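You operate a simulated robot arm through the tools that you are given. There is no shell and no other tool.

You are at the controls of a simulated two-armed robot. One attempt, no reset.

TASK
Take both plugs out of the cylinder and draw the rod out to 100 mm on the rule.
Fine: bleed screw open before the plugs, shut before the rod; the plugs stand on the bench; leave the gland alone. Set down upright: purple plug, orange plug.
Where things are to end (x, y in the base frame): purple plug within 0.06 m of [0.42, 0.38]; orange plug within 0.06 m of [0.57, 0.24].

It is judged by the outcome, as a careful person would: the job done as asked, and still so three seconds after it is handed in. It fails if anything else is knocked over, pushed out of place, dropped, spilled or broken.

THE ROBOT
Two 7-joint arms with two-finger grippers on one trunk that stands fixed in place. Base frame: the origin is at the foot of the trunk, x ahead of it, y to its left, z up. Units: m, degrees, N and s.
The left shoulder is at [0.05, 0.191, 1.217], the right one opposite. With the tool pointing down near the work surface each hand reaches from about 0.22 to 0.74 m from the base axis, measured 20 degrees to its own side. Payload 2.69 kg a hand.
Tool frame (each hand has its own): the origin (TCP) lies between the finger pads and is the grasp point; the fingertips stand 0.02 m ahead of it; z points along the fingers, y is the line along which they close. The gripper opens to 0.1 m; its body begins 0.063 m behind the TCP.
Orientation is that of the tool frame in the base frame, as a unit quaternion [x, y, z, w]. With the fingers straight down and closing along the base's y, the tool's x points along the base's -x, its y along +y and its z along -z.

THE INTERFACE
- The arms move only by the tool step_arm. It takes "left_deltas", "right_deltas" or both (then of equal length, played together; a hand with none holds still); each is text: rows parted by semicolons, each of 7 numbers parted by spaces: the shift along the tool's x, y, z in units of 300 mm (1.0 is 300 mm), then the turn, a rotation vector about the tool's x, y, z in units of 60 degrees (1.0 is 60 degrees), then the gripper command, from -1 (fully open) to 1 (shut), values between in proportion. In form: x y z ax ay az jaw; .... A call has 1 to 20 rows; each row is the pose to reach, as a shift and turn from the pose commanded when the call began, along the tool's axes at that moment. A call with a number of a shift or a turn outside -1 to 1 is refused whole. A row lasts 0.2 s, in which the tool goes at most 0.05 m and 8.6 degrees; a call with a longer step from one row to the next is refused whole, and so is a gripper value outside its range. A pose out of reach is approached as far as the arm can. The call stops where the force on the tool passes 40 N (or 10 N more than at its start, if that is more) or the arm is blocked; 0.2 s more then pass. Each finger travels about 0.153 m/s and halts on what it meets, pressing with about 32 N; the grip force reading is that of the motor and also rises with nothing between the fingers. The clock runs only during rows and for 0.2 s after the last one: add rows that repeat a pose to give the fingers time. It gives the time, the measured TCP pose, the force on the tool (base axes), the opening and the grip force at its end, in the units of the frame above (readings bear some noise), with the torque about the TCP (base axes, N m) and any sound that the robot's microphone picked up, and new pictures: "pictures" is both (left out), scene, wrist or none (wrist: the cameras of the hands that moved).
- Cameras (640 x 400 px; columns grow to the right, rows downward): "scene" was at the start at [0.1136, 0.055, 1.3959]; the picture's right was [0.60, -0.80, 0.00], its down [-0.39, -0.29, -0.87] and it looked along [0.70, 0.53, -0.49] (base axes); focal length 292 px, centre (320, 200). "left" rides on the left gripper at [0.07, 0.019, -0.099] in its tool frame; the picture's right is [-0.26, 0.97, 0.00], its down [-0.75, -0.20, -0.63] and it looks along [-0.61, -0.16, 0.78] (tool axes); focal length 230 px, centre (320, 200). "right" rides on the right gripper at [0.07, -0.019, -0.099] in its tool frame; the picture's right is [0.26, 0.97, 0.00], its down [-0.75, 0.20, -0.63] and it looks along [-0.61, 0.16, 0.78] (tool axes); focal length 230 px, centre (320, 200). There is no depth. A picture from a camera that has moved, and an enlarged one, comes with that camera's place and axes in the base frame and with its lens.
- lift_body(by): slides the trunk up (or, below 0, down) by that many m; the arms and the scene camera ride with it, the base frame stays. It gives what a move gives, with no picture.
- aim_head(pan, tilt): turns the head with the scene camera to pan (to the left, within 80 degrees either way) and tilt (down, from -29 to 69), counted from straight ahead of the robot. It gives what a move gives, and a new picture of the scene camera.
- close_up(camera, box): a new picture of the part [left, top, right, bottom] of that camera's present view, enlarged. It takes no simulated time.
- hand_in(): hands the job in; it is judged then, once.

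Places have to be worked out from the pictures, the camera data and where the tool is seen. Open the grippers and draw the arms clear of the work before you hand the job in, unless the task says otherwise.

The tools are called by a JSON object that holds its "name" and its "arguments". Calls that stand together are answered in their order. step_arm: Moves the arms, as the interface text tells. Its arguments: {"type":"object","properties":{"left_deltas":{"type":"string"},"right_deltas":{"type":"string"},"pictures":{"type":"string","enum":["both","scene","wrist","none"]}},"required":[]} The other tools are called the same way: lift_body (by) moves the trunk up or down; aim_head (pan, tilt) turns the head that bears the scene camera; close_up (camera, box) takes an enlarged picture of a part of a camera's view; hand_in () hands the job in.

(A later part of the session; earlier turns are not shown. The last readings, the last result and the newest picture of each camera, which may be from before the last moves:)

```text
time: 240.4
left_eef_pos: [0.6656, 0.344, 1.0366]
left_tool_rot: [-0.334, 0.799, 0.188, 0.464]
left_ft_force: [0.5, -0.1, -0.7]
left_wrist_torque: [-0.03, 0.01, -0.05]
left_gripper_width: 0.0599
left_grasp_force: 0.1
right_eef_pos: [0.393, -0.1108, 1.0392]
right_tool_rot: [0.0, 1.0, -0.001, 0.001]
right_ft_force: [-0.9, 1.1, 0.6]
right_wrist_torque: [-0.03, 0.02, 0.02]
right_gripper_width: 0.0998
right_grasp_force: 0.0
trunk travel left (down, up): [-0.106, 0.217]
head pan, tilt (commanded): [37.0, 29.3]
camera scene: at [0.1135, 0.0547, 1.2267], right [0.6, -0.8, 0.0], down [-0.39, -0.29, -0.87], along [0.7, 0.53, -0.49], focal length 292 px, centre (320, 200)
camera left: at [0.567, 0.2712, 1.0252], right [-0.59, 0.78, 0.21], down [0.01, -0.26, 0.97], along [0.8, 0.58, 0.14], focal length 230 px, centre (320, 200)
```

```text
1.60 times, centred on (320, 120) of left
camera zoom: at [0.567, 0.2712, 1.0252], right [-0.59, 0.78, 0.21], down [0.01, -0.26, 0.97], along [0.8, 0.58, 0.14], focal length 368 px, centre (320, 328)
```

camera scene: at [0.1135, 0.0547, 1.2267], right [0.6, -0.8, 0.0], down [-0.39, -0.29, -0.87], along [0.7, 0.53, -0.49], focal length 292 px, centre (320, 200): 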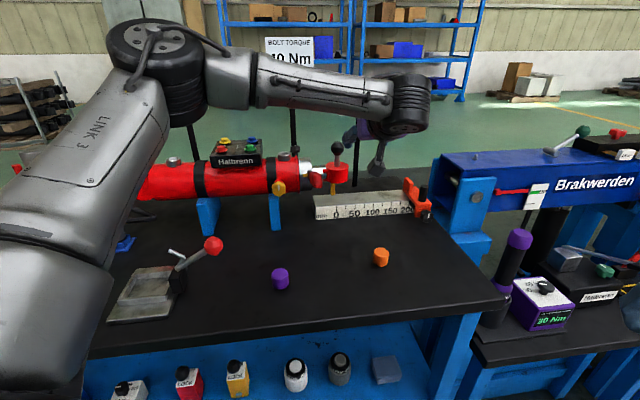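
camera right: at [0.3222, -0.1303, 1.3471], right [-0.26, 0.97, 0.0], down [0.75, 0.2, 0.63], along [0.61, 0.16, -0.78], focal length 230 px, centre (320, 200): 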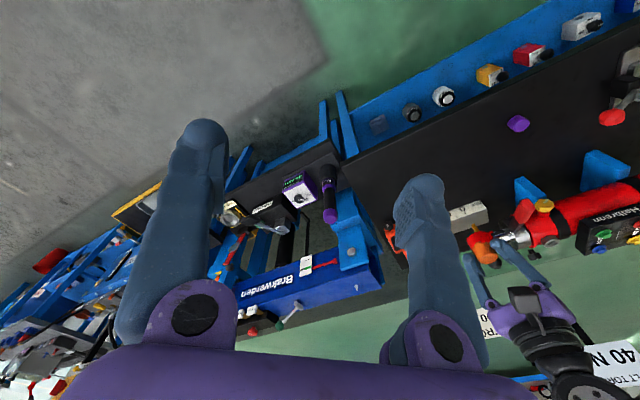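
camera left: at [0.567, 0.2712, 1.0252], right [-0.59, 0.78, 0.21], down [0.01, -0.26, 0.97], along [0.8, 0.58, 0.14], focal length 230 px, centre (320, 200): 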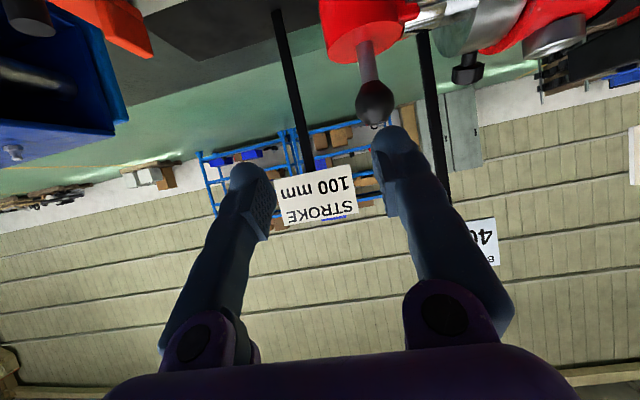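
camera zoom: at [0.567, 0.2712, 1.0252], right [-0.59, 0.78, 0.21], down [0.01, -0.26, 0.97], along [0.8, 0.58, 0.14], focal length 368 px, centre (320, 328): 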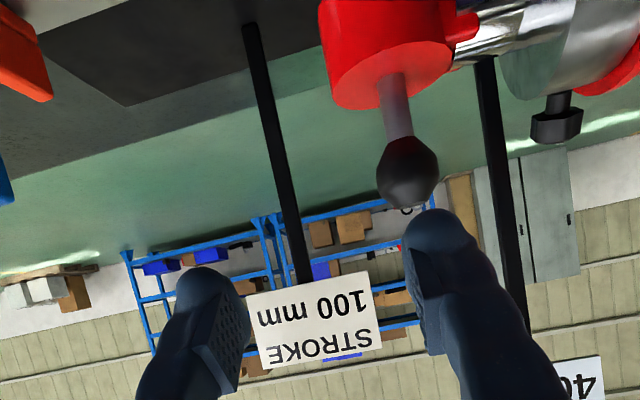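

Nothing was disturbed; the ball, lever and plugs are as before. The arm's trouble is reaching right while bent left, so I'll turn the hand 45° to point straight ahead, which suits this arm better, and test reach from there.

{"name": "step_arm", "arguments": {"left_deltas": "-0.019 0.012 -0.038 0.108 0 0.0625 -0.2; -0.037 0.025 -0.076 0.217 0 0.125 -0.2; -0.056 0.037 -0.114 0.325 0 0.1875 -0.2; -0.075 0.049 -0.151 0.433 0 0.25 -0.2; -0.093 0.062 -0.189 0.542 0 0.3125 -0.2; -0.112 0.074 -0.227 0.65 0 0.375 -0.2; -0.112 0.074 -0.227 0.65 0 0.375 -0.2", "pictures": "both"}}

```text
time: 242.0
left_eef_pos: [0.62, 0.3314, 1.0998]
left_tool_rot: [-0.001, 0.864, -0.004, 0.504]
left_ft_force: [0.1, 0.4, -0.4]
left_wrist_torque: [0.03, -0.02, -0.03]
left_gripper_width: 0.0601
left_grasp_force: 0.0
right_eef_pos: [0.3932, -0.1125, 1.0398]
right_tool_rot: [0.0, 1.0, 0.0, 0.0]
right_ft_force: [-0.2, 0.9, 0.6]
right_wrist_torque: [0.04, -0.02, 0.0]
right_gripper_width: 0.0999
right_grasp_force: 0.1
trunk travel left (down, up): [-0.106, 0.217]
head pan, tilt (commanded): [37.0, 29.3]
camera scene: at [0.1136, 0.055, 1.2267], right [0.6, -0.8, 0.0], down [-0.39, -0.29, -0.87], along [0.7, 0.53, -0.49], focal length 292 px, centre (320, 200)
camera left: at [0.4991, 0.3494, 1.0879], right [0.13, 0.97, 0.22], down [-0.18, -0.19, 0.96], along [0.98, -0.16, 0.15], focal length 230 px, centre (320, 200)
```

scene: 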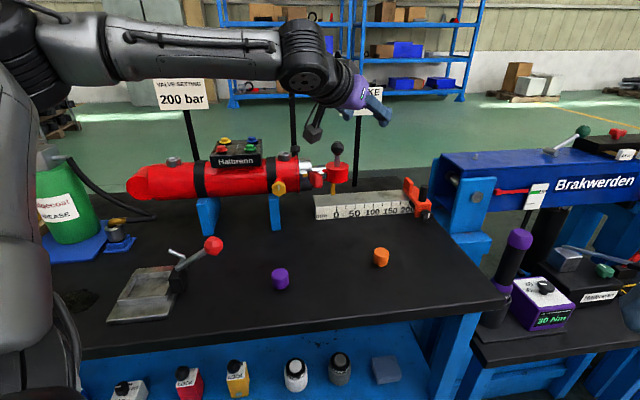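
left: 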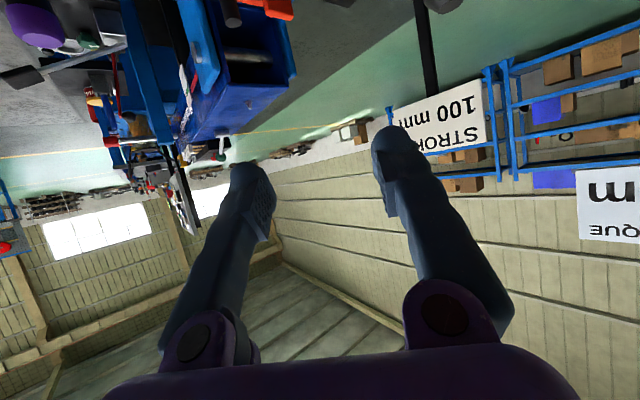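

Pointing straight ahead now. Testing reach toward a spot above the 100 mm end position, well clear of the ball and sign.

{"name": "step_arm", "arguments": {"left_deltas": "-0.016 0.012 0.063 0 0 0 -0.2; -0.033 0.024 0.125 0 0 0 -0.2; -0.049 0.036 0.188 0 0 0 -0.2; -0.065 0.049 0.25 0 0 0 -0.2; -0.082 0.061 0.313 0 0 0 -0.2; -0.098 0.073 0.376 0 0 0 -0.2; -0.115 0.085 0.438 0 0 0 -0.2; -0.131 0.097 0.501 0 0 0 -0.2; -0.131 0.097 0.501 0 0 0 -0.2", "pictures": "scene"}}

```text
time: 244.0
left_eef_pos: [0.7707, 0.3598, 1.0611]
left_tool_rot: [-0.002, 0.864, -0.003, 0.504]
left_ft_force: [0.7, 0.1, 0.2]
left_wrist_torque: [0.0, 0.0, 0.01]
left_gripper_width: 0.0599
left_grasp_force: 0.1
right_eef_pos: [0.3941, -0.1127, 1.0394]
right_tool_rot: [0.0, 1.0, 0.0, 0.0]
right_ft_force: [0.1, 0.8, 0.0]
right_wrist_torque: [0.03, 0.02, 0.01]
right_gripper_width: 0.1002
right_grasp_force: 0.0
trunk travel left (down, up): [-0.106, 0.217]
head pan, tilt (commanded): [37.0, 29.3]
camera scene: at [0.1135, 0.0549, 1.2268], right [0.6, -0.8, 0.0], down [-0.39, -0.29, -0.87], along [0.7, 0.53, -0.49], focal length 292 px, centre (320, 200)
```

scene: 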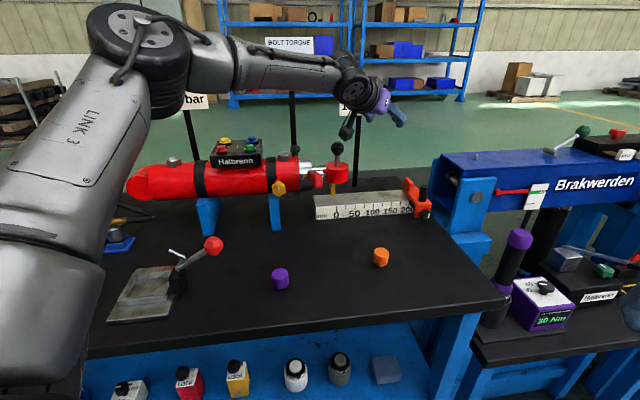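

This orientation reaches the end position without complaint. At the ball itself, though, the wrist camera would sit on the gland lever at this tilt, so I'll pitch more steeply (35° from vertical) and test that end pose in free space too.

{"name": "step_arm", "arguments": {"left_deltas": "0 0 0 0 0.083 0 -0.2; 0 0 0 0 0.167 0 -0.2; 0 0 0 0 0.25 0 -0.2; 0 0 0 0 0.333 0 -0.2; 0 0 0 0 0.42 0 -0.2; 0 0 0 0 0.42 0 -0.2", "pictures": "none"}}

```text
time: 245.4
left_eef_pos: [0.7415, 0.3661, 1.0539]
left_tool_rot: [-0.001, 0.953, -0.004, 0.302]
left_ft_force: [-0.3, -0.7, 0.4]
left_wrist_torque: [-0.01, -0.02, 0.02]
left_gripper_width: 0.0599
left_grasp_force: 0.0
left hand out of reach, approached as far as the arm can: row 4, 5, 6
right_eef_pos: [0.3932, -0.1125, 1.0404]
right_tool_rot: [0.0, 1.0, 0.0, 0.0]
right_ft_force: [-0.3, 0.2, 0.4]
right_wrist_torque: [0.01, 0.03, 0.03]
right_gripper_width: 0.1
right_grasp_force: 0.1
trunk travel left (down, up): [-0.106, 0.217]
head pan, tilt (commanded): [37.0, 29.3]
```

Slightly too far at that tilt; 40° with the trunk a bit higher should do. Adjusting and testing the end position again, in free space.

{"name": "step_arm", "arguments": {"left_deltas": "0 0 0 0 -0.04 0 -0.2; 0 0 0 0 -0.083 0 -0.2; 0 0 0 0 -0.083 0 -0.2", "pictures": "none"}}

{"name": "lift_body", "arguments": {"by": 0.05}}

{"name": "step_arm", "arguments": {"left_deltas": "0.027 0.001 0.053 0 0 0 -0.2; 0.054 0.002 0.105 0 0 0 -0.2; 0.082 0.003 0.158 0 0 0 -0.2; 0.109 0.005 0.211 0 0 0 -0.2; 0.136 0.006 0.263 0 0 0 -0.2; 0.163 0.007 0.316 0 0 0 -0.2; 0.163 0.007 0.316 0 0 0 -0.2", "pictures": "both"}}

```text
time: 246.2
left_eef_pos: [0.7411, 0.3656, 1.055]
left_tool_rot: [-0.002, 0.939, -0.003, 0.344]
left_ft_force: [-0.3, 0.1, -0.4]
left_wrist_torque: [-0.02, 0.01, -0.03]
left_gripper_width: 0.0598
left_grasp_force: 0.1
right_eef_pos: [0.3957, -0.1125, 1.0388]
right_tool_rot: [0.0, 1.0, 0.0, 0.0]
right_ft_force: [0.5, 0.3, -0.1]
right_wrist_torque: [0.02, 0.01, -0.01]
right_gripper_width: 0.0999
right_grasp_force: 0.0
trunk travel left (down, up): [-0.106, 0.217]
head pan, tilt (commanded): [37.0, 29.3]
```

```text
time: 247.1
left_eef_pos: [0.7413, 0.3643, 1.1041]
left_tool_rot: [0.0, 0.939, -0.004, 0.344]
left_ft_force: [-0.1, 0.5, 0.3]
left_wrist_torque: [-0.02, 0.0, -0.02]
left_gripper_width: 0.06
left_grasp_force: 0.0
right_eef_pos: [0.393, -0.1117, 1.0882]
right_tool_rot: [0.0, 1.0, -0.001, -0.001]
right_ft_force: [-1.0, 0.1, -0.2]
right_wrist_torque: [0.03, 0.02, -0.02]
right_gripper_width: 0.1001
right_grasp_force: 0.0
trunk travel left (down, up): [-0.156, 0.167]
head pan, tilt (commanded): [37.0, 29.3]
```

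```text
time: 248.7
left_eef_pos: [0.7599, 0.3659, 1.0026]
left_tool_rot: [-0.001, 0.939, -0.004, 0.344]
left_ft_force: [0.3, -0.3, -0.4]
left_wrist_torque: [-0.01, 0.01, -0.02]
left_gripper_width: 0.0599
left_grasp_force: 0.1
left hand out of reach, approached as far as the arm can: row 6, 7
right_eef_pos: [0.394, -0.112, 1.0887]
right_tool_rot: [0.001, 1.0, -0.001, 0.0]
right_ft_force: [0.2, 0.0, -0.4]
right_wrist_torque: [0.01, 0.02, 0.02]
right_gripper_width: 0.0999
right_grasp_force: 0.0
trunk travel left (down, up): [-0.156, 0.167]
head pan, tilt (commanded): [37.0, 29.3]
camera scene: at [0.1136, 0.0549, 1.2768], right [0.6, -0.8, 0.0], down [-0.39, -0.29, -0.87], along [0.7, 0.53, -0.49], focal length 292 px, centre (320, 200)
camera left: at [0.6437, 0.3849, 1.0326], right [0.2, 0.97, 0.16], down [0.16, -0.19, 0.97], along [0.97, -0.17, -0.2], focal length 230 px, centre (320, 200)
```

scene: 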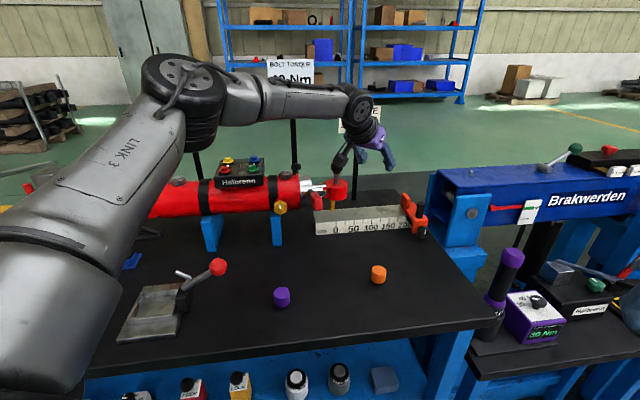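
left: 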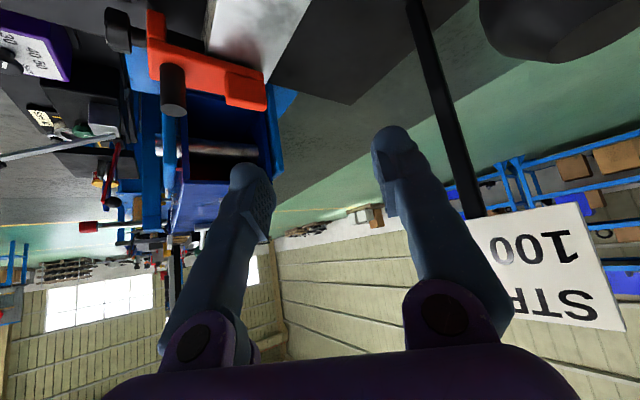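

Reach at 40° falls just 5 mm short of the end, so I can pull most of the way like this and flatten the hand a little for the last part. Going up and back over to a standoff behind the ball.

{"name": "step_arm", "arguments": {"left_deltas": "-0.057 0 -0.068 0 0 0 -0.2; -0.114 0 -0.136 0 0 0 -0.2; -0.171 0 -0.204 0 0 0 -0.2; -0.11 0.046 -0.256 0 0 0 -0.2; -0.049 0.093 -0.307 0 0 0 -0.2; 0.013 0.139 -0.359 0 0 0 -0.2; 0.074 0.186 -0.41 0 0 0 -0.2; 0.135 0.232 -0.462 0 0 0 -0.2; 0.167 0.232 -0.423 0 0 0 -0.2; 0.199 0.232 -0.385 0 0 0 -0.2; 0.199 0.232 -0.385 0 0 0 -0.2", "pictures": "both"}}

{"name": "close_up", "arguments": {"camera": "left", "box": [180, 40, 460, 240]}}

{"name": "close_up", "arguments": {"camera": "scene", "box": [250, 100, 430, 240]}}

```text
time: 251.1
left_eef_pos: [0.6413, 0.4382, 1.0501]
left_tool_rot: [0.0, 0.939, -0.004, 0.344]
left_ft_force: [0.0, 0.4, 0.0]
left_wrist_torque: [0.02, 0.0, -0.01]
left_gripper_width: 0.06
left_grasp_force: 0.0
right_eef_pos: [0.3942, -0.1122, 1.0895]
right_tool_rot: [0.0, 1.0, 0.0, 0.0]
right_ft_force: [0.0, 0.1, -0.3]
right_wrist_torque: [-0.01, 0.0, 0.0]
right_gripper_width: 0.0997
right_grasp_force: 0.1
trunk travel left (down, up): [-0.156, 0.167]
head pan, tilt (commanded): [37.0, 29.3]
camera scene: at [0.1136, 0.0549, 1.2767], right [0.6, -0.8, 0.0], down [-0.39, -0.29, -0.87], along [0.7, 0.53, -0.49], focal length 292 px, centre (320, 200)
camera left: at [0.5241, 0.4568, 1.0815], right [0.2, 0.97, 0.16], down [0.17, -0.19, 0.97], along [0.97, -0.16, -0.2], focal length 230 px, centre (320, 200)
```

scene: 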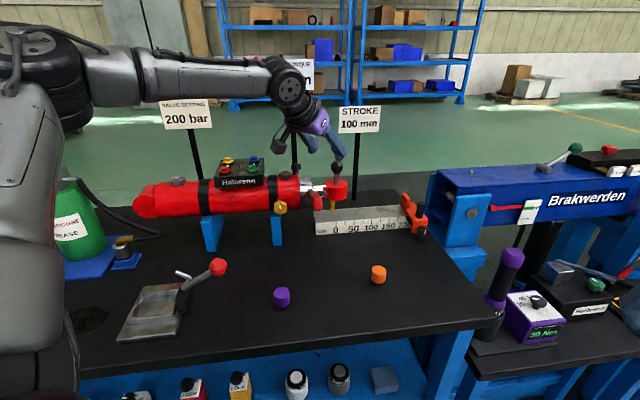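
left: 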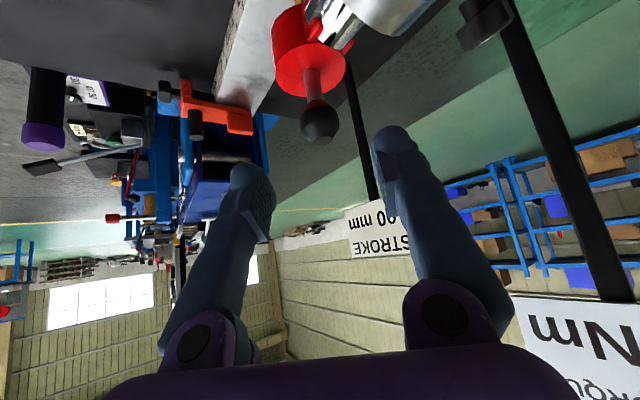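

```text
2.00 times, centred on (320, 140) of left
camera zoom: at [0.5241, 0.4568, 1.0815], right [0.2, 0.97, 0.16], down [0.17, -0.19, 0.97], along [0.97, -0.16, -0.2], focal length 460 px, centre (320, 320)
```

zoom: 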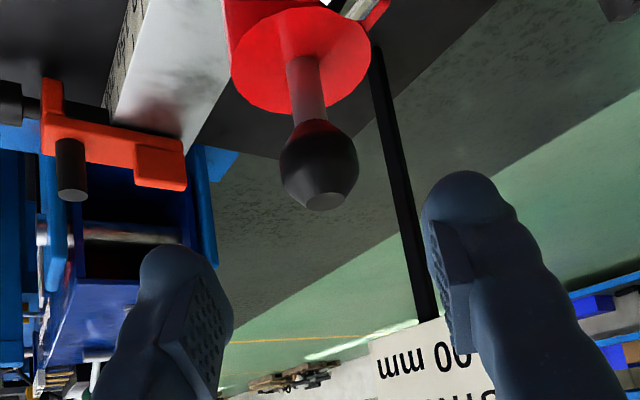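

```text
2.86 times, centred on (340, 170) of scene
camera zoom: at [0.1136, 0.0549, 1.2767], right [0.6, -0.8, 0.0], down [-0.39, -0.29, -0.87], along [0.7, 0.53, -0.49], focal length 834 px, centre (263, 286)
```

zoom: 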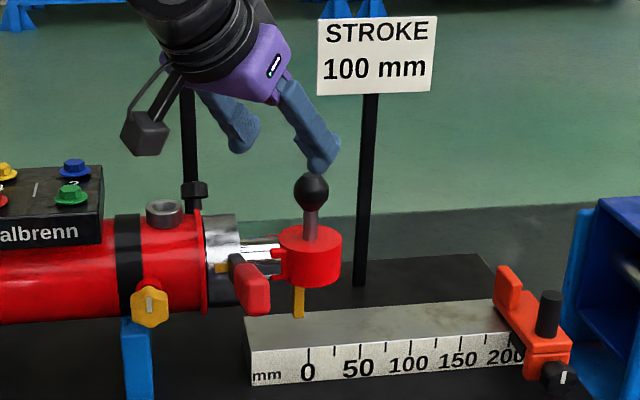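

The ball is on the tool axis about 90 mm ahead, and the camera housing is well above the lever. Advancing onto the ball and closing.

{"name": "step_arm", "arguments": {"left_deltas": "0.002 0 0.06 0 0 0 -0.2; 0.004 0 0.12 0 0 0 -0.2; 0.006 0 0.18 0 0 0 -0.2; 0.008 0 0.24 0 0 0 -0.2; 0.008 0 0.288 0 0 0 -0.2; 0.008 0 0.288 0 0 0 -0.2", "pictures": "both"}}

{"name": "close_up", "arguments": {"camera": "left", "box": [180, 40, 460, 240]}}

{"name": "close_up", "arguments": {"camera": "scene", "box": [250, 120, 410, 240]}}

```text
time: 252.5
left_eef_pos: [0.6944, 0.4364, 0.9833]
left_tool_rot: [0.0, 0.939, -0.004, 0.344]
left_ft_force: [0.2, 0.0, 0.1]
left_wrist_torque: [0.01, 0.01, 0.05]
left_gripper_width: 0.0601
left_grasp_force: 0.1
right_eef_pos: [0.3942, -0.1124, 1.0894]
right_tool_rot: [0.0, 1.0, -0.001, 0.0]
right_ft_force: [-0.2, 0.9, -0.6]
right_wrist_torque: [-0.01, -0.04, -0.01]
right_gripper_width: 0.1
right_grasp_force: 0.0
trunk travel left (down, up): [-0.156, 0.167]
head pan, tilt (commanded): [37.0, 29.3]
camera scene: at [0.1135, 0.0549, 1.2768], right [0.6, -0.8, 0.0], down [-0.39, -0.29, -0.87], along [0.7, 0.53, -0.49], focal length 292 px, centre (320, 200)
camera left: at [0.5782, 0.4551, 1.0141], right [0.2, 0.97, 0.16], down [0.17, -0.19, 0.97], along [0.97, -0.17, -0.2], focal length 230 px, centre (320, 200)
```

scene: 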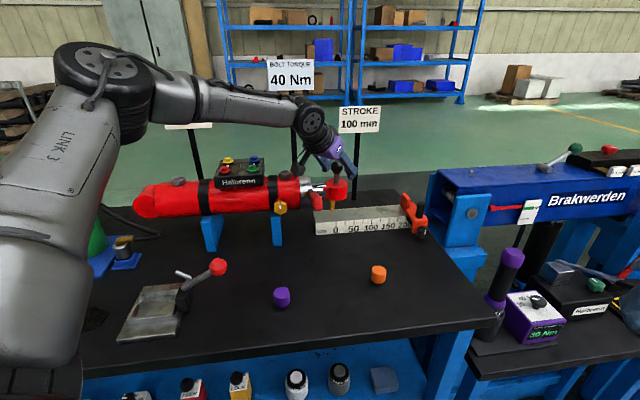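
left: 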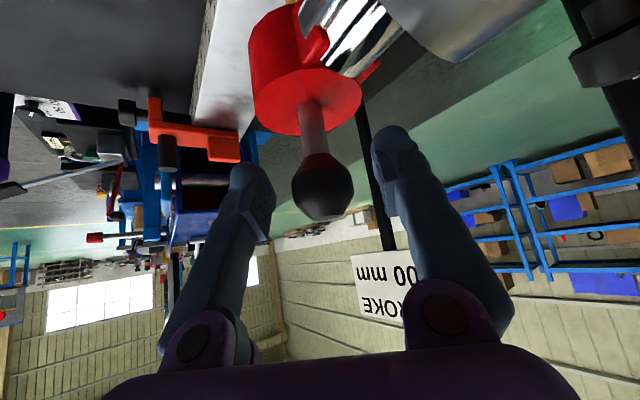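

```text
2.00 times, centred on (320, 140) of left
camera zoom: at [0.5782, 0.4551, 1.0141], right [0.2, 0.97, 0.16], down [0.17, -0.19, 0.97], along [0.97, -0.17, -0.2], focal length 460 px, centre (320, 320)
```

zoom: 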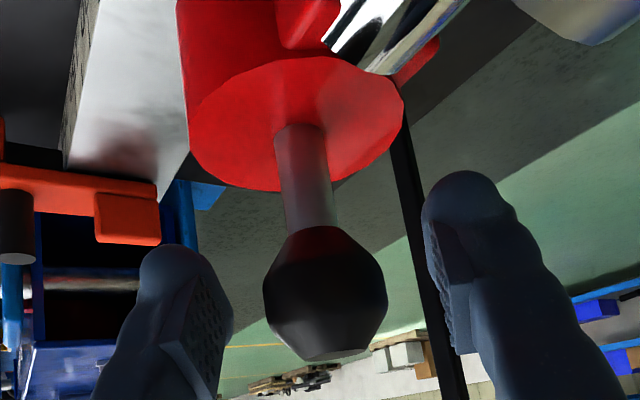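

```text
3.33 times, centred on (330, 180) of scene
camera zoom: at [0.1135, 0.0549, 1.2768], right [0.6, -0.8, 0.0], down [-0.39, -0.29, -0.87], along [0.7, 0.53, -0.49], focal length 973 px, centre (287, 267)
```

zoom: 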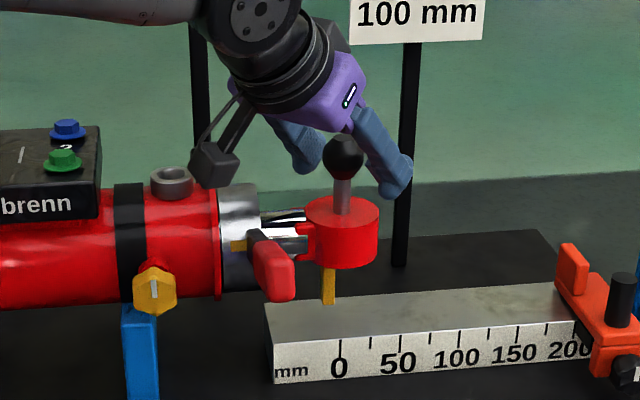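

Ball centred between the fingers. Closing on it.

{"name": "step_arm", "arguments": {"left_deltas": "0 0 0 0 0 0 0.1; 0 0 0 0 0 0 0.3; 0 0 0 0 0 0 1; 0 0 0 0 0 0 1", "pictures": "none"}}

{"name": "close_up", "arguments": {"camera": "scene", "box": [300, 180, 400, 250]}}

```text
time: 253.5
left_eef_pos: [0.6951, 0.4378, 0.9828]
left_tool_rot: [-0.001, 0.939, -0.004, 0.345]
left_ft_force: [2.8, 5.7, -0.5]
left_wrist_torque: [0.05, 0.01, 0.05]
left_gripper_width: 0.0242
left_grasp_force: 45.4
right_eef_pos: [0.3937, -0.1121, 1.0886]
right_tool_rot: [0.001, 1.0, 0.0, 0.0]
right_ft_force: [0.7, 0.3, 0.1]
right_wrist_torque: [-0.02, 0.03, 0.04]
right_gripper_width: 0.1
right_grasp_force: 0.1
trunk travel left (down, up): [-0.156, 0.167]
head pan, tilt (commanded): [37.0, 29.3]
```

```text
5.71 times, centred on (350, 215) of scene
camera zoom: at [0.1139, 0.0556, 1.2767], right [0.6, -0.8, 0.0], down [-0.39, -0.3, -0.87], along [0.7, 0.53, -0.49], focal length 1668 px, centre (149, 114)
```

zoom: 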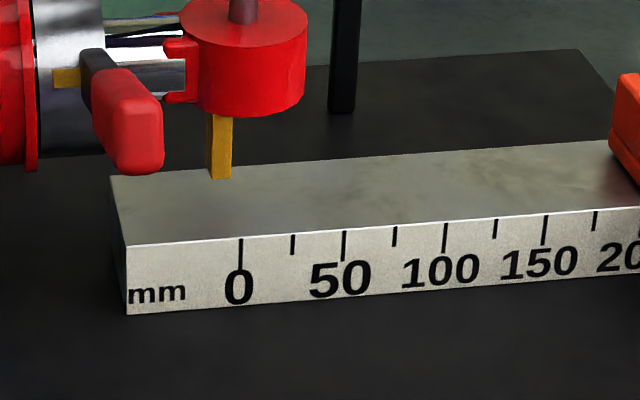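

Reading the rule along its perspective lines, the pointer sits at about 0–1 mm now. Pulling the first 40 mm along the rod axis, slowly.

{"name": "step_arm", "arguments": {"left_deltas": "-0.0071 -0.0094 0.0062 0 0 0 1; -0.0143 -0.0189 0.0123 0 0 0 1; -0.0214 -0.0283 0.0185 0 0 0 1; -0.0286 -0.0378 0.0247 0 0 0 1; -0.0357 -0.0472 0.0308 0 0 0 1; -0.0428 -0.0566 0.037 0 0 0 1; -0.05 -0.0661 0.0431 0 0 0 1; -0.0571 -0.0755 0.0493 0 0 0 1; -0.0643 -0.085 0.0555 0 0 0 1; -0.0714 -0.0944 0.0616 0 0 0 1; -0.0714 -0.0944 0.0616 0 0 0 1", "pictures": "wrist"}}

{"name": "close_up", "arguments": {"camera": "scene", "box": [280, 150, 420, 250]}}

```text
time: 255.9
left_eef_pos: [0.7225, 0.4098, 0.9828]
left_tool_rot: [-0.001, 0.939, -0.004, 0.345]
left_ft_force: [6.1, 16.8, 1.3]
left_wrist_torque: [0.03, 0.04, 0.03]
left_gripper_width: 0.0241
left_grasp_force: 44.6
right_eef_pos: [0.394, -0.11, 1.0903]
right_tool_rot: [0.0, 1.0, -0.001, 0.0]
right_ft_force: [0.4, -0.1, 0.4]
right_wrist_torque: [-0.01, 0.01, 0.02]
right_gripper_width: 0.0999
right_grasp_force: 0.0
trunk travel left (down, up): [-0.156, 0.167]
head pan, tilt (commanded): [37.0, 29.3]
camera left: at [0.6062, 0.4288, 1.0133], right [0.2, 0.97, 0.16], down [0.17, -0.19, 0.97], along [0.97, -0.16, -0.2], focal length 230 px, centre (320, 200)
```

left: 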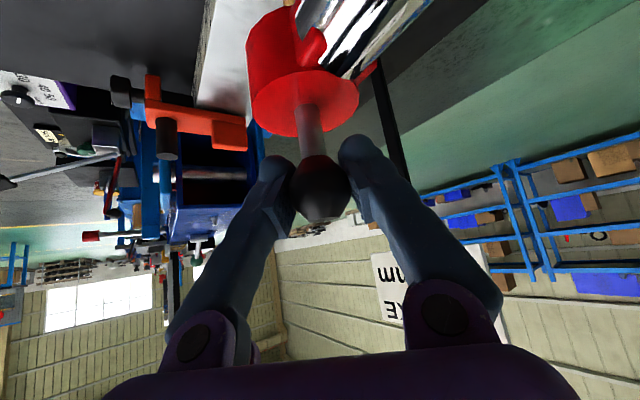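

```text
4.00 times, centred on (350, 200) of scene
camera zoom: at [0.1142, 0.0568, 1.2766], right [0.6, -0.8, 0.0], down [-0.39, -0.3, -0.87], along [0.7, 0.52, -0.49], focal length 1168 px, centre (200, 200)
```

zoom: 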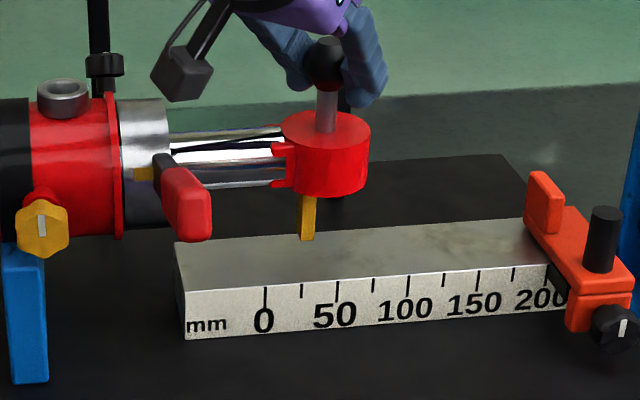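

The rod followed smoothly, about 39 mm, at under 20 N, and the gland and lever are unmoved. Another 36 mm.

{"name": "step_arm", "arguments": {"left_deltas": "-0.0071 -0.0094 0.0062 0 0 0 1; -0.0143 -0.0189 0.0123 0 0 0 1; -0.0214 -0.0283 0.0185 0 0 0 1; -0.0286 -0.0378 0.0247 0 0 0 1; -0.0357 -0.0472 0.0308 0 0 0 1; -0.0428 -0.0566 0.037 0 0 0 1; -0.05 -0.0661 0.0431 0 0 0 1; -0.0571 -0.0755 0.0493 0 0 0 1; -0.0643 -0.085 0.0555 0 0 0 1; -0.0643 -0.085 0.0555 0 0 0 1", "pictures": "none"}}

{"name": "close_up", "arguments": {"camera": "scene", "box": [280, 150, 420, 250]}}

```text
time: 258.1
left_eef_pos: [0.7487, 0.3849, 0.983]
left_tool_rot: [-0.002, 0.939, -0.004, 0.345]
left_ft_force: [10.2, 20.7, 4.8]
left_wrist_torque: [-0.02, 0.06, -0.02]
left_gripper_width: 0.0241
left_grasp_force: 45.0
right_eef_pos: [0.3948, -0.1108, 1.0898]
right_tool_rot: [0.0, 1.0, 0.0, 0.001]
right_ft_force: [0.4, -0.1, -0.8]
right_wrist_torque: [0.01, -0.01, 0.0]
right_gripper_width: 0.1
right_grasp_force: 0.0
trunk travel left (down, up): [-0.156, 0.167]
head pan, tilt (commanded): [37.0, 29.3]
```

```text
4.00 times, centred on (350, 200) of scene
camera zoom: at [0.1141, 0.057, 1.2766], right [0.6, -0.8, 0.0], down [-0.39, -0.3, -0.87], along [0.7, 0.52, -0.49], focal length 1168 px, centre (200, 200)
```

zoom: 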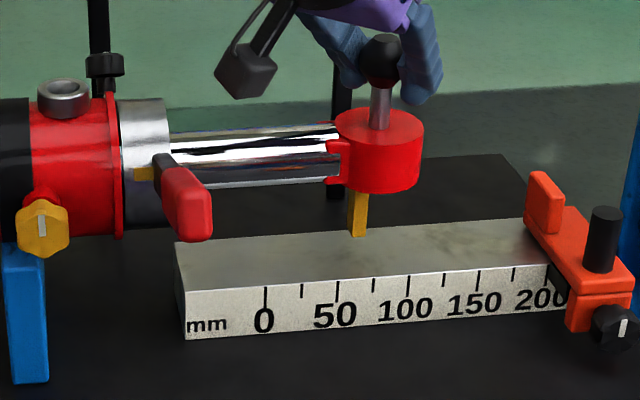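

About 77–78 mm by both hand position and rule. I'll flatten the hand 8° about the ball, to keep within reach, and pull another 18 mm.

{"name": "step_arm", "arguments": {"left_deltas": "0 0 0 0 -0.045 0 1; 0 0 0 0 -0.09 0 1; 0 0 0 0 -0.133 0 1; -0.0054 -0.0071 0.0046 0 -0.133 0 1; -0.0107 -0.0142 0.0092 0 -0.133 0 1; -0.0161 -0.0212 0.0139 0 -0.133 0 1; -0.0214 -0.0283 0.0185 0 -0.133 0 1; -0.0268 -0.0354 0.0231 0 -0.133 0 1; -0.0321 -0.0425 0.0277 0 -0.133 0 1; -0.0321 -0.0425 0.0277 0 -0.133 0 1", "pictures": "none"}}

{"name": "close_up", "arguments": {"camera": "scene", "box": [300, 180, 420, 250]}}

```text
time: 260.3
left_eef_pos: [0.7614, 0.3725, 0.9799]
left_tool_rot: [-0.003, 0.913, -0.003, 0.407]
left_ft_force: [8.4, 19.3, -6.9]
left_wrist_torque: [0.01, 0.14, -0.05]
left_gripper_width: 0.0234
left_grasp_force: 44.8
right_eef_pos: [0.395, -0.1103, 1.0889]
right_tool_rot: [-0.001, 1.0, -0.001, 0.0]
right_ft_force: [-0.3, 0.6, -0.7]
right_wrist_torque: [0.04, 0.02, 0.01]
right_gripper_width: 0.0999
right_grasp_force: 0.1
trunk travel left (down, up): [-0.156, 0.167]
head pan, tilt (commanded): [37.0, 29.3]
```

```text
5.33 times, centred on (360, 215) of scene
camera zoom: at [0.1154, 0.0576, 1.2764], right [0.6, -0.8, 0.0], down [-0.39, -0.3, -0.87], along [0.7, 0.52, -0.49], focal length 1557 px, centre (107, 120)
```

zoom: 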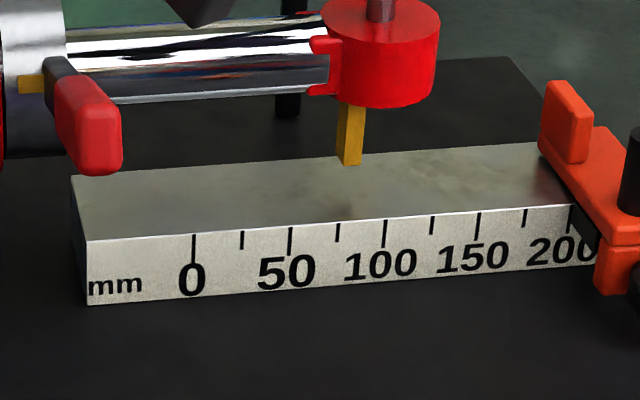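

The rod stands near 95 mm by travel. I want the pointer's exact reading, so I'll look at the pointer and rule at high magnification before the last few millimetres.

{"name": "close_up", "arguments": {"camera": "scene", "box": [350, 190, 390, 230]}}

{"name": "close_up", "arguments": {"camera": "left", "box": [180, 0, 420, 140]}}

{"name": "close_up", "arguments": {"camera": "right", "box": [400, 60, 640, 260]}}

```text
10.00 times, centred on (370, 210) of scene
camera zoom: at [0.1154, 0.0576, 1.2764], right [0.6, -0.8, 0.0], down [-0.39, -0.3, -0.87], along [0.7, 0.52, -0.49], focal length 2920 px, centre (-180, 100)
```

zoom: 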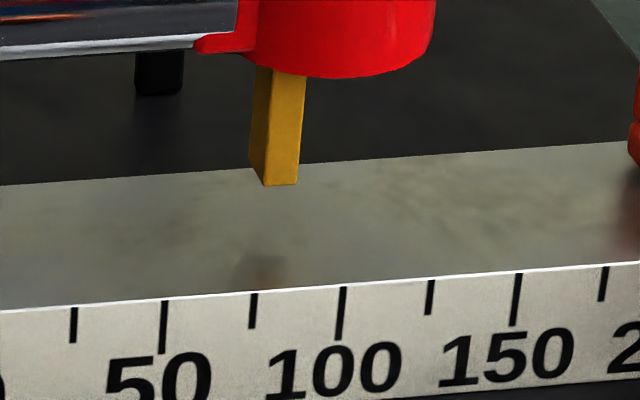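

```text
2.67 times, centred on (300, 70) of left
camera zoom: at [0.6417, 0.3902, 0.9949], right [0.17, 0.97, 0.18], down [0.03, -0.19, 0.98], along [0.98, -0.16, -0.07], focal length 614 px, centre (373, 547)
```

zoom: 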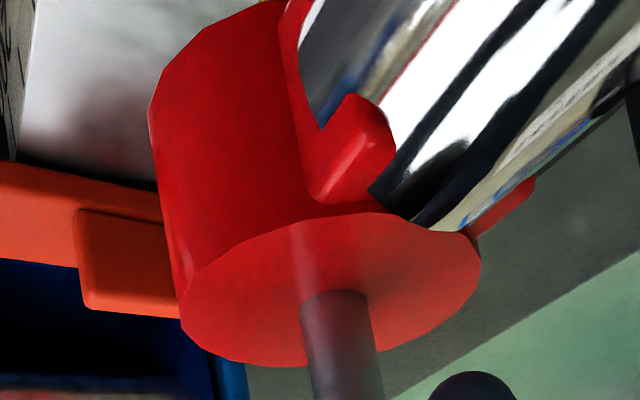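

```text
2.00 times, centred on (520, 160) of right
camera zoom: at [0.3238, -0.1282, 1.1872], right [-0.26, 0.97, 0.0], down [0.75, 0.2, 0.63], along [0.61, 0.16, -0.78], focal length 460 px, centre (-80, 280)
```

zoom: 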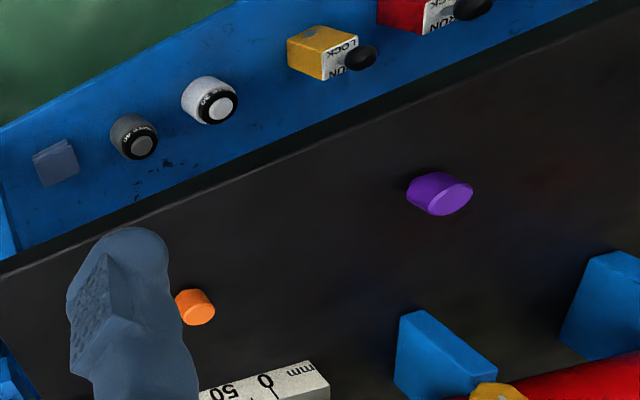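

The pointer is a square bar hanging a bit behind the ball's stem, and my view of it is oblique. The right hand's camera can look square-on to the rule from near where it started, so I'll bring it there, turned 30°, while the left hand holds the ball.

{"name": "step_arm", "arguments": {"right_deltas": "-0.021 0.07 0 0 0 -0.0625 -1; -0.042 0.139 0 0 0 -0.125 -1; -0.063 0.209 0 0 0 -0.1875 -1; -0.084 0.279 0 0 0 -0.25 -1; -0.104 0.348 0 0 0 -0.3125 -1; -0.125 0.418 0 0 0 -0.375 -1; -0.146 0.487 0 0 0 -0.4375 -1; -0.167 0.557 0 0 0 -0.5 -1; -0.167 0.557 0 0 0 -0.5 -1", "pictures": "wrist"}}

{"name": "close_up", "arguments": {"camera": "right", "box": [240, 60, 440, 190]}}

```text
time: 262.3
left_eef_pos: [0.7622, 0.3717, 0.9805]
left_tool_rot: [-0.002, 0.914, -0.005, 0.407]
left_ft_force: [8.5, 16.9, -10.3]
left_wrist_torque: [-0.06, -0.03, -0.03]
left_gripper_width: 0.0236
left_grasp_force: 44.5
right_eef_pos: [0.446, 0.0562, 1.0872]
right_tool_rot: [-0.259, 0.966, -0.001, -0.002]
right_ft_force: [-0.8, -0.3, -0.3]
right_wrist_torque: [0.0, -0.01, 0.01]
right_gripper_width: 0.0999
right_grasp_force: 0.0
trunk travel left (down, up): [-0.156, 0.167]
head pan, tilt (commanded): [37.0, 29.3]
camera right: at [0.393, 0.0057, 1.1857], right [-0.71, 0.71, 0.0], down [0.55, 0.55, 0.63], along [0.44, 0.44, -0.78], focal length 230 px, centre (320, 200)
```

right: 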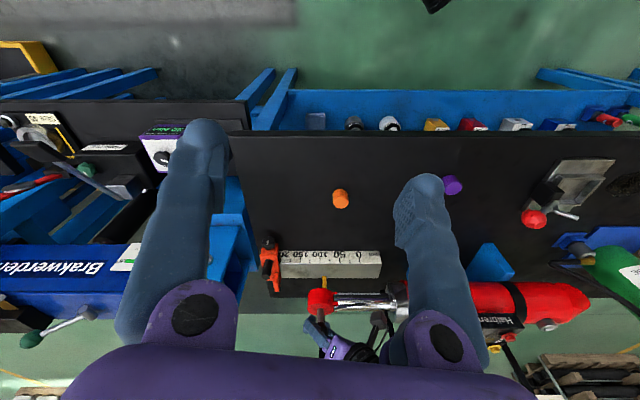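

```text
3.08 times, centred on (340, 125) of right
camera zoom: at [0.393, 0.0057, 1.1857], right [-0.71, 0.71, 0.0], down [0.55, 0.55, 0.63], along [0.44, 0.44, -0.78], focal length 708 px, centre (258, 431)
```

zoom: 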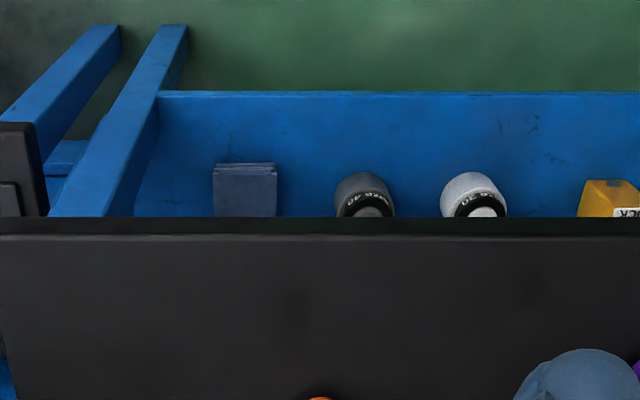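

That view is square to the rule. Enlarging the pointer and ticks.

{"name": "close_up", "arguments": {"camera": "right", "box": [270, 235, 390, 315]}}

{"name": "close_up", "arguments": {"camera": "right", "box": [295, 245, 345, 295]}}

```text
5.00 times, centred on (330, 275) of right
camera zoom: at [0.393, 0.0057, 1.1857], right [-0.71, 0.71, 0.0], down [0.55, 0.55, 0.63], along [0.44, 0.44, -0.78], focal length 1150 px, centre (270, -175)
```

zoom: 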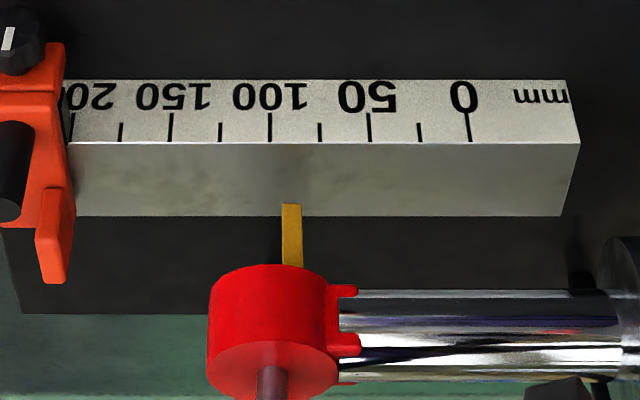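

```text
8.00 times, centred on (320, 270) of right
camera zoom: at [0.393, 0.0057, 1.1857], right [-0.71, 0.71, 0.0], down [0.55, 0.55, 0.63], along [0.44, 0.44, -0.78], focal length 1841 px, centre (320, -360)
```

zoom: 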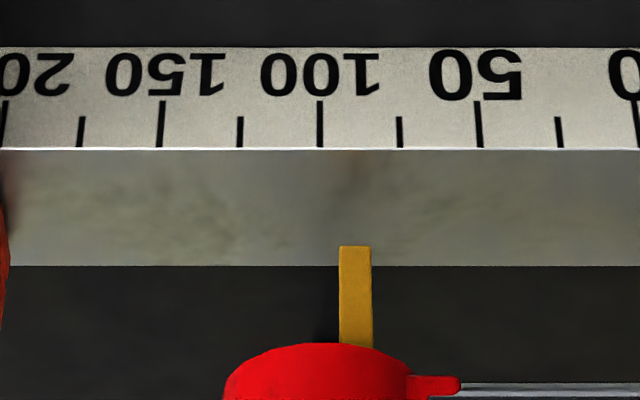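

This square-on view is decisive: the 100 tick lies on the camera's centre line and the pointer's centre reads 88.8 mm. The rod must have started about 5 mm below zero. I need 11.2 mm more, so I'll pull 11 mm and measure again.

{"name": "step_arm", "arguments": {"left_deltas": "-0.0029 -0.0043 0.0033 0 0 0 1; -0.0057 -0.0087 0.0065 0 0 0 1; -0.0086 -0.013 0.0098 0 0 0 1; -0.0115 -0.0173 0.013 0 0 0 1; -0.0143 -0.0217 0.0163 0 0 0 1; -0.0172 -0.026 0.0195 0 0 0 1; -0.0172 -0.026 0.0195 0 0 0 1", "pictures": "none"}}

{"name": "close_up", "arguments": {"camera": "right", "box": [295, 245, 345, 295]}}

```text
time: 263.9
left_eef_pos: [0.7701, 0.365, 0.9803]
left_tool_rot: [-0.002, 0.913, -0.004, 0.407]
left_ft_force: [4.9, 16.9, -11.5]
left_wrist_torque: [-0.11, 0.35, 0.05]
left_gripper_width: 0.0238
left_grasp_force: 44.8
right_eef_pos: [0.4448, 0.0567, 1.087]
right_tool_rot: [-0.259, 0.966, -0.001, -0.001]
right_ft_force: [-0.1, -0.3, 0.4]
right_wrist_torque: [0.02, 0.0, -0.02]
right_gripper_width: 0.1002
right_grasp_force: 0.1
trunk travel left (down, up): [-0.156, 0.167]
head pan, tilt (commanded): [37.0, 29.3]
```

```text
8.00 times, centred on (320, 270) of right
camera zoom: at [0.3925, 0.0054, 1.186], right [-0.71, 0.71, 0.0], down [0.55, 0.55, 0.63], along [0.44, 0.44, -0.78], focal length 1841 px, centre (320, -360)
```

zoom: 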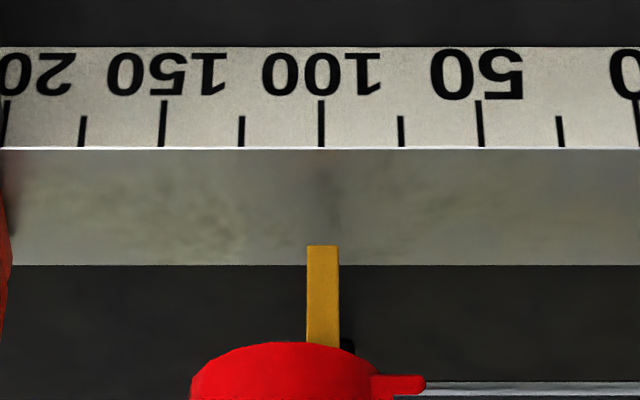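

Now nearly exact: about 99.5 mm. One more enlarged look to measure it finely.

{"name": "close_up", "arguments": {"camera": "right", "box": [308, 256, 332, 286]}}

{"name": "close_up", "arguments": {"camera": "scene", "box": [280, 150, 420, 250]}}

```text
13.33 times, centred on (320, 271) of right
camera zoom: at [0.3925, 0.0054, 1.186], right [-0.71, 0.71, 0.0], down [0.55, 0.55, 0.63], along [0.44, 0.44, -0.78], focal length 3068 px, centre (320, -747)
```

zoom: 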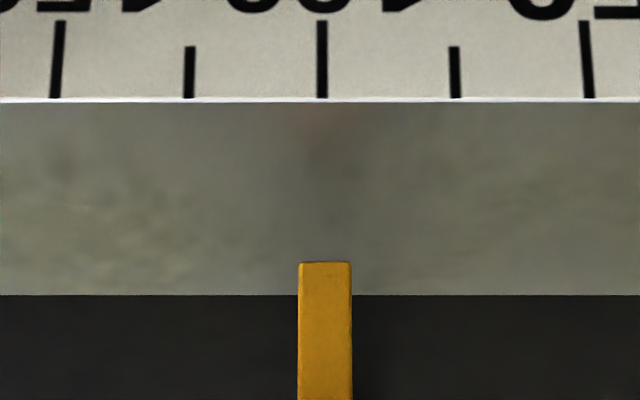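

```text
4.00 times, centred on (350, 200) of scene
camera zoom: at [0.1154, 0.0574, 1.2764], right [0.6, -0.8, 0.0], down [-0.39, -0.3, -0.87], along [0.7, 0.52, -0.49], focal length 1168 px, centre (200, 200)
```

zoom: 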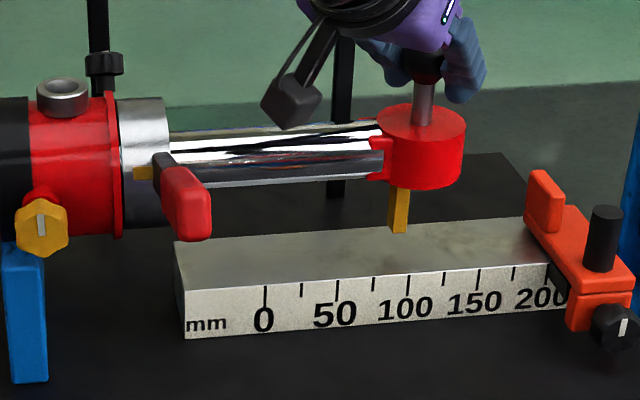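

The fine reading is 99.3 mm. A last nudge of 0.8 mm.

{"name": "step_arm", "arguments": {"left_deltas": "-0.0006 -0.001 0.0007 0 0 0 1; -0.0012 -0.0019 0.0014 0 0 0 1; -0.0012 -0.0019 0.0014 0 0 0 1", "pictures": "none"}}

{"name": "close_up", "arguments": {"camera": "right", "box": [308, 256, 332, 286]}}

```text
time: 264.7
left_eef_pos: [0.7699, 0.3647, 0.9804]
left_tool_rot: [-0.003, 0.913, -0.004, 0.408]
left_ft_force: [4.2, 15.6, -11.4]
left_wrist_torque: [-0.05, -0.09, -0.03]
left_gripper_width: 0.0234
left_grasp_force: 45.3
right_eef_pos: [0.4453, 0.0562, 1.0869]
right_tool_rot: [-0.259, 0.966, -0.001, -0.001]
right_ft_force: [0.9, 0.7, -0.8]
right_wrist_torque: [0.04, -0.01, -0.01]
right_gripper_width: 0.1002
right_grasp_force: 0.1
trunk travel left (down, up): [-0.156, 0.167]
head pan, tilt (commanded): [37.0, 29.3]
```

```text
13.33 times, centred on (320, 271) of right
camera zoom: at [0.3925, 0.0055, 1.186], right [-0.71, 0.71, 0.0], down [0.55, 0.55, 0.63], along [0.44, 0.44, -0.78], focal length 3068 px, centre (320, -747)
```

zoom: 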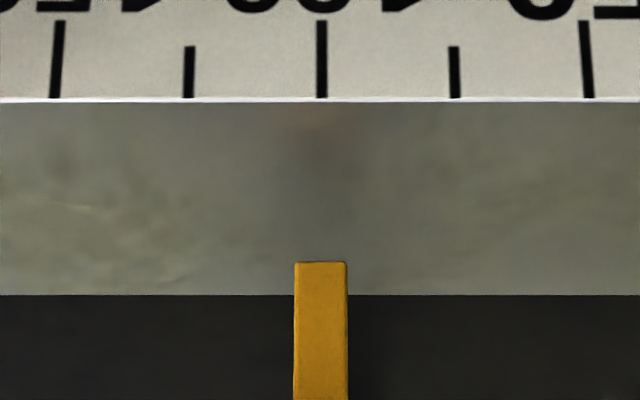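

The pointer's centre now reads 100.2 mm, within measuring error of 100. I'll ease off the push a little and open the fingers.

{"name": "step_arm", "arguments": {"left_deltas": "0.0009 0.0014 -0.001 0 0 0 1; 0.0018 0.0028 -0.0021 0 0 0 1; 0.0018 0.0028 -0.0021 0 0 0 0.5; 0.0018 0.0028 -0.0021 0 0 0 0.1; 0.0018 0.0028 -0.0021 0 0 0 -0.2; 0.0018 0.0028 -0.0021 0 0 0 -0.2", "pictures": "none"}}

{"name": "close_up", "arguments": {"camera": "right", "box": [308, 256, 332, 286]}}

{"name": "close_up", "arguments": {"camera": "left", "box": [180, 60, 460, 260]}}

```text
time: 266.1
left_eef_pos: [0.7692, 0.362, 0.9835]
left_tool_rot: [-0.001, 0.913, -0.004, 0.408]
left_ft_force: [0.0, -1.0, -0.6]
left_wrist_torque: [-0.04, 0.02, -0.03]
left_gripper_width: 0.0599
left_grasp_force: 0.0
right_eef_pos: [0.4431, 0.0533, 1.0888]
right_tool_rot: [-0.259, 0.966, 0.0, 0.0]
right_ft_force: [1.4, -0.3, 0.3]
right_wrist_torque: [0.0, -0.01, 0.02]
right_gripper_width: 0.1001
right_grasp_force: 0.0
trunk travel left (down, up): [-0.156, 0.167]
head pan, tilt (commanded): [37.0, 29.3]
```

```text
13.33 times, centred on (320, 271) of right
camera zoom: at [0.3909, 0.0033, 1.1867], right [-0.71, 0.71, 0.0], down [0.55, 0.55, 0.63], along [0.45, 0.45, -0.78], focal length 3068 px, centre (320, -747)
```

zoom: 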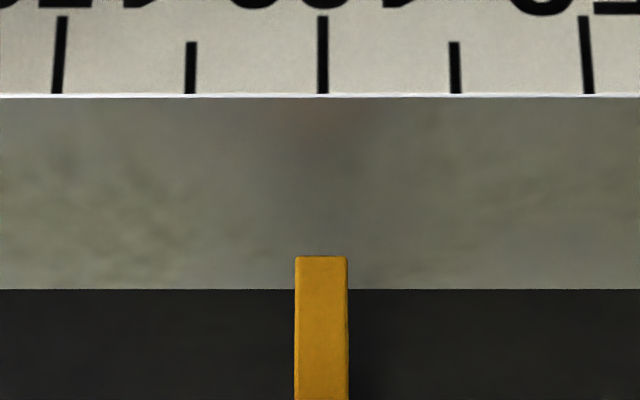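

```text
2.00 times, centred on (320, 160) of left
camera zoom: at [0.6483, 0.3801, 0.9976], right [0.17, 0.97, 0.18], down [0.03, -0.19, 0.98], along [0.98, -0.16, -0.06], focal length 460 px, centre (320, 280)
```

zoom: 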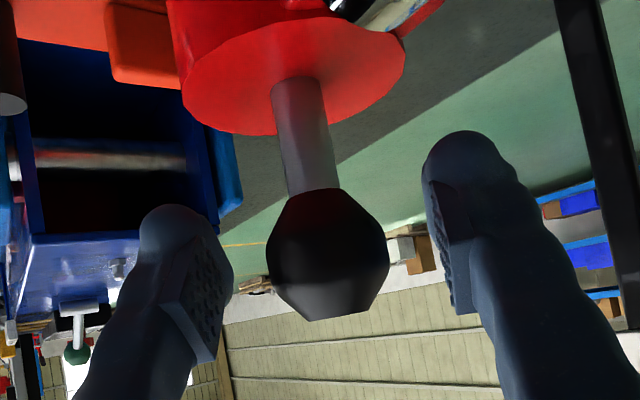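

Free of the ball, the pointer still reads 100 (100.3 at most). Withdrawing straight back along the tool axis.

{"name": "step_arm", "arguments": {"left_deltas": "0 0 -0.04 0 0 0 -0.2; 0 0 -0.1 0 0 0 -0.2; 0 0 -0.17 0 0 0 -0.2; 0 0 -0.24 0 0 0 -0.2; 0 0 -0.32 0 0 0 -0.2; 0 0 -0.4 0 0 0 -0.2", "pictures": "both"}}

{"name": "close_up", "arguments": {"camera": "right", "box": [308, 256, 332, 286]}}

```text
time: 267.5
left_eef_pos: [0.6781, 0.3631, 1.0642]
left_tool_rot: [-0.001, 0.913, -0.003, 0.408]
left_ft_force: [-0.5, -0.5, -0.2]
left_wrist_torque: [-0.04, -0.02, 0.0]
left_gripper_width: 0.0601
left_grasp_force: 0.1
right_eef_pos: [0.4437, 0.0538, 1.0893]
right_tool_rot: [-0.259, 0.966, 0.0, 0.0]
right_ft_force: [0.1, -0.1, 0.3]
right_wrist_torque: [0.0, 0.01, 0.01]
right_gripper_width: 0.0998
right_grasp_force: 0.1
trunk travel left (down, up): [-0.156, 0.167]
head pan, tilt (commanded): [37.0, 29.3]
camera scene: at [0.1132, 0.0549, 1.2768], right [0.6, -0.8, 0.0], down [-0.39, -0.29, -0.87], along [0.7, 0.53, -0.49], focal length 292 px, centre (320, 200)
camera left: at [0.5578, 0.3806, 1.0782], right [0.17, 0.97, 0.19], down [0.03, -0.19, 0.98], along [0.98, -0.16, -0.06], focal length 230 px, centre (320, 200)
```

scene: 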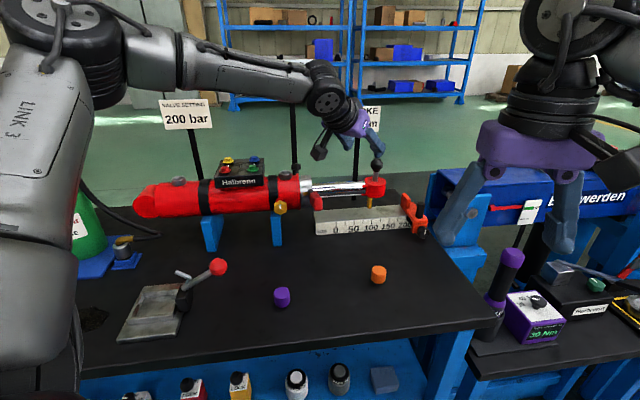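
left: 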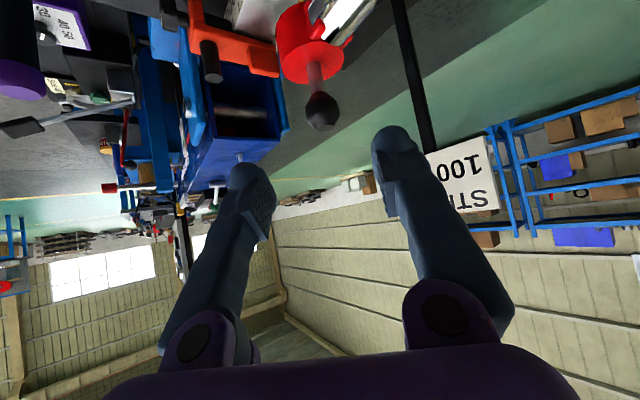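

```text
13.33 times, centred on (320, 271) of right
camera zoom: at [0.3905, 0.0031, 1.1869], right [-0.71, 0.71, 0.0], down [0.55, 0.55, 0.63], along [0.45, 0.45, -0.78], focal length 3068 px, centre (320, -747)
```

zoom: 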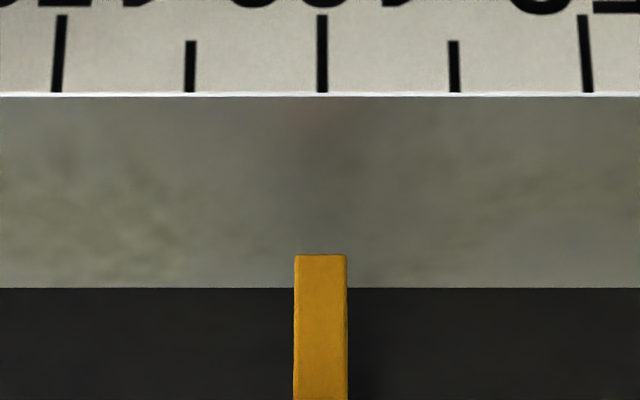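

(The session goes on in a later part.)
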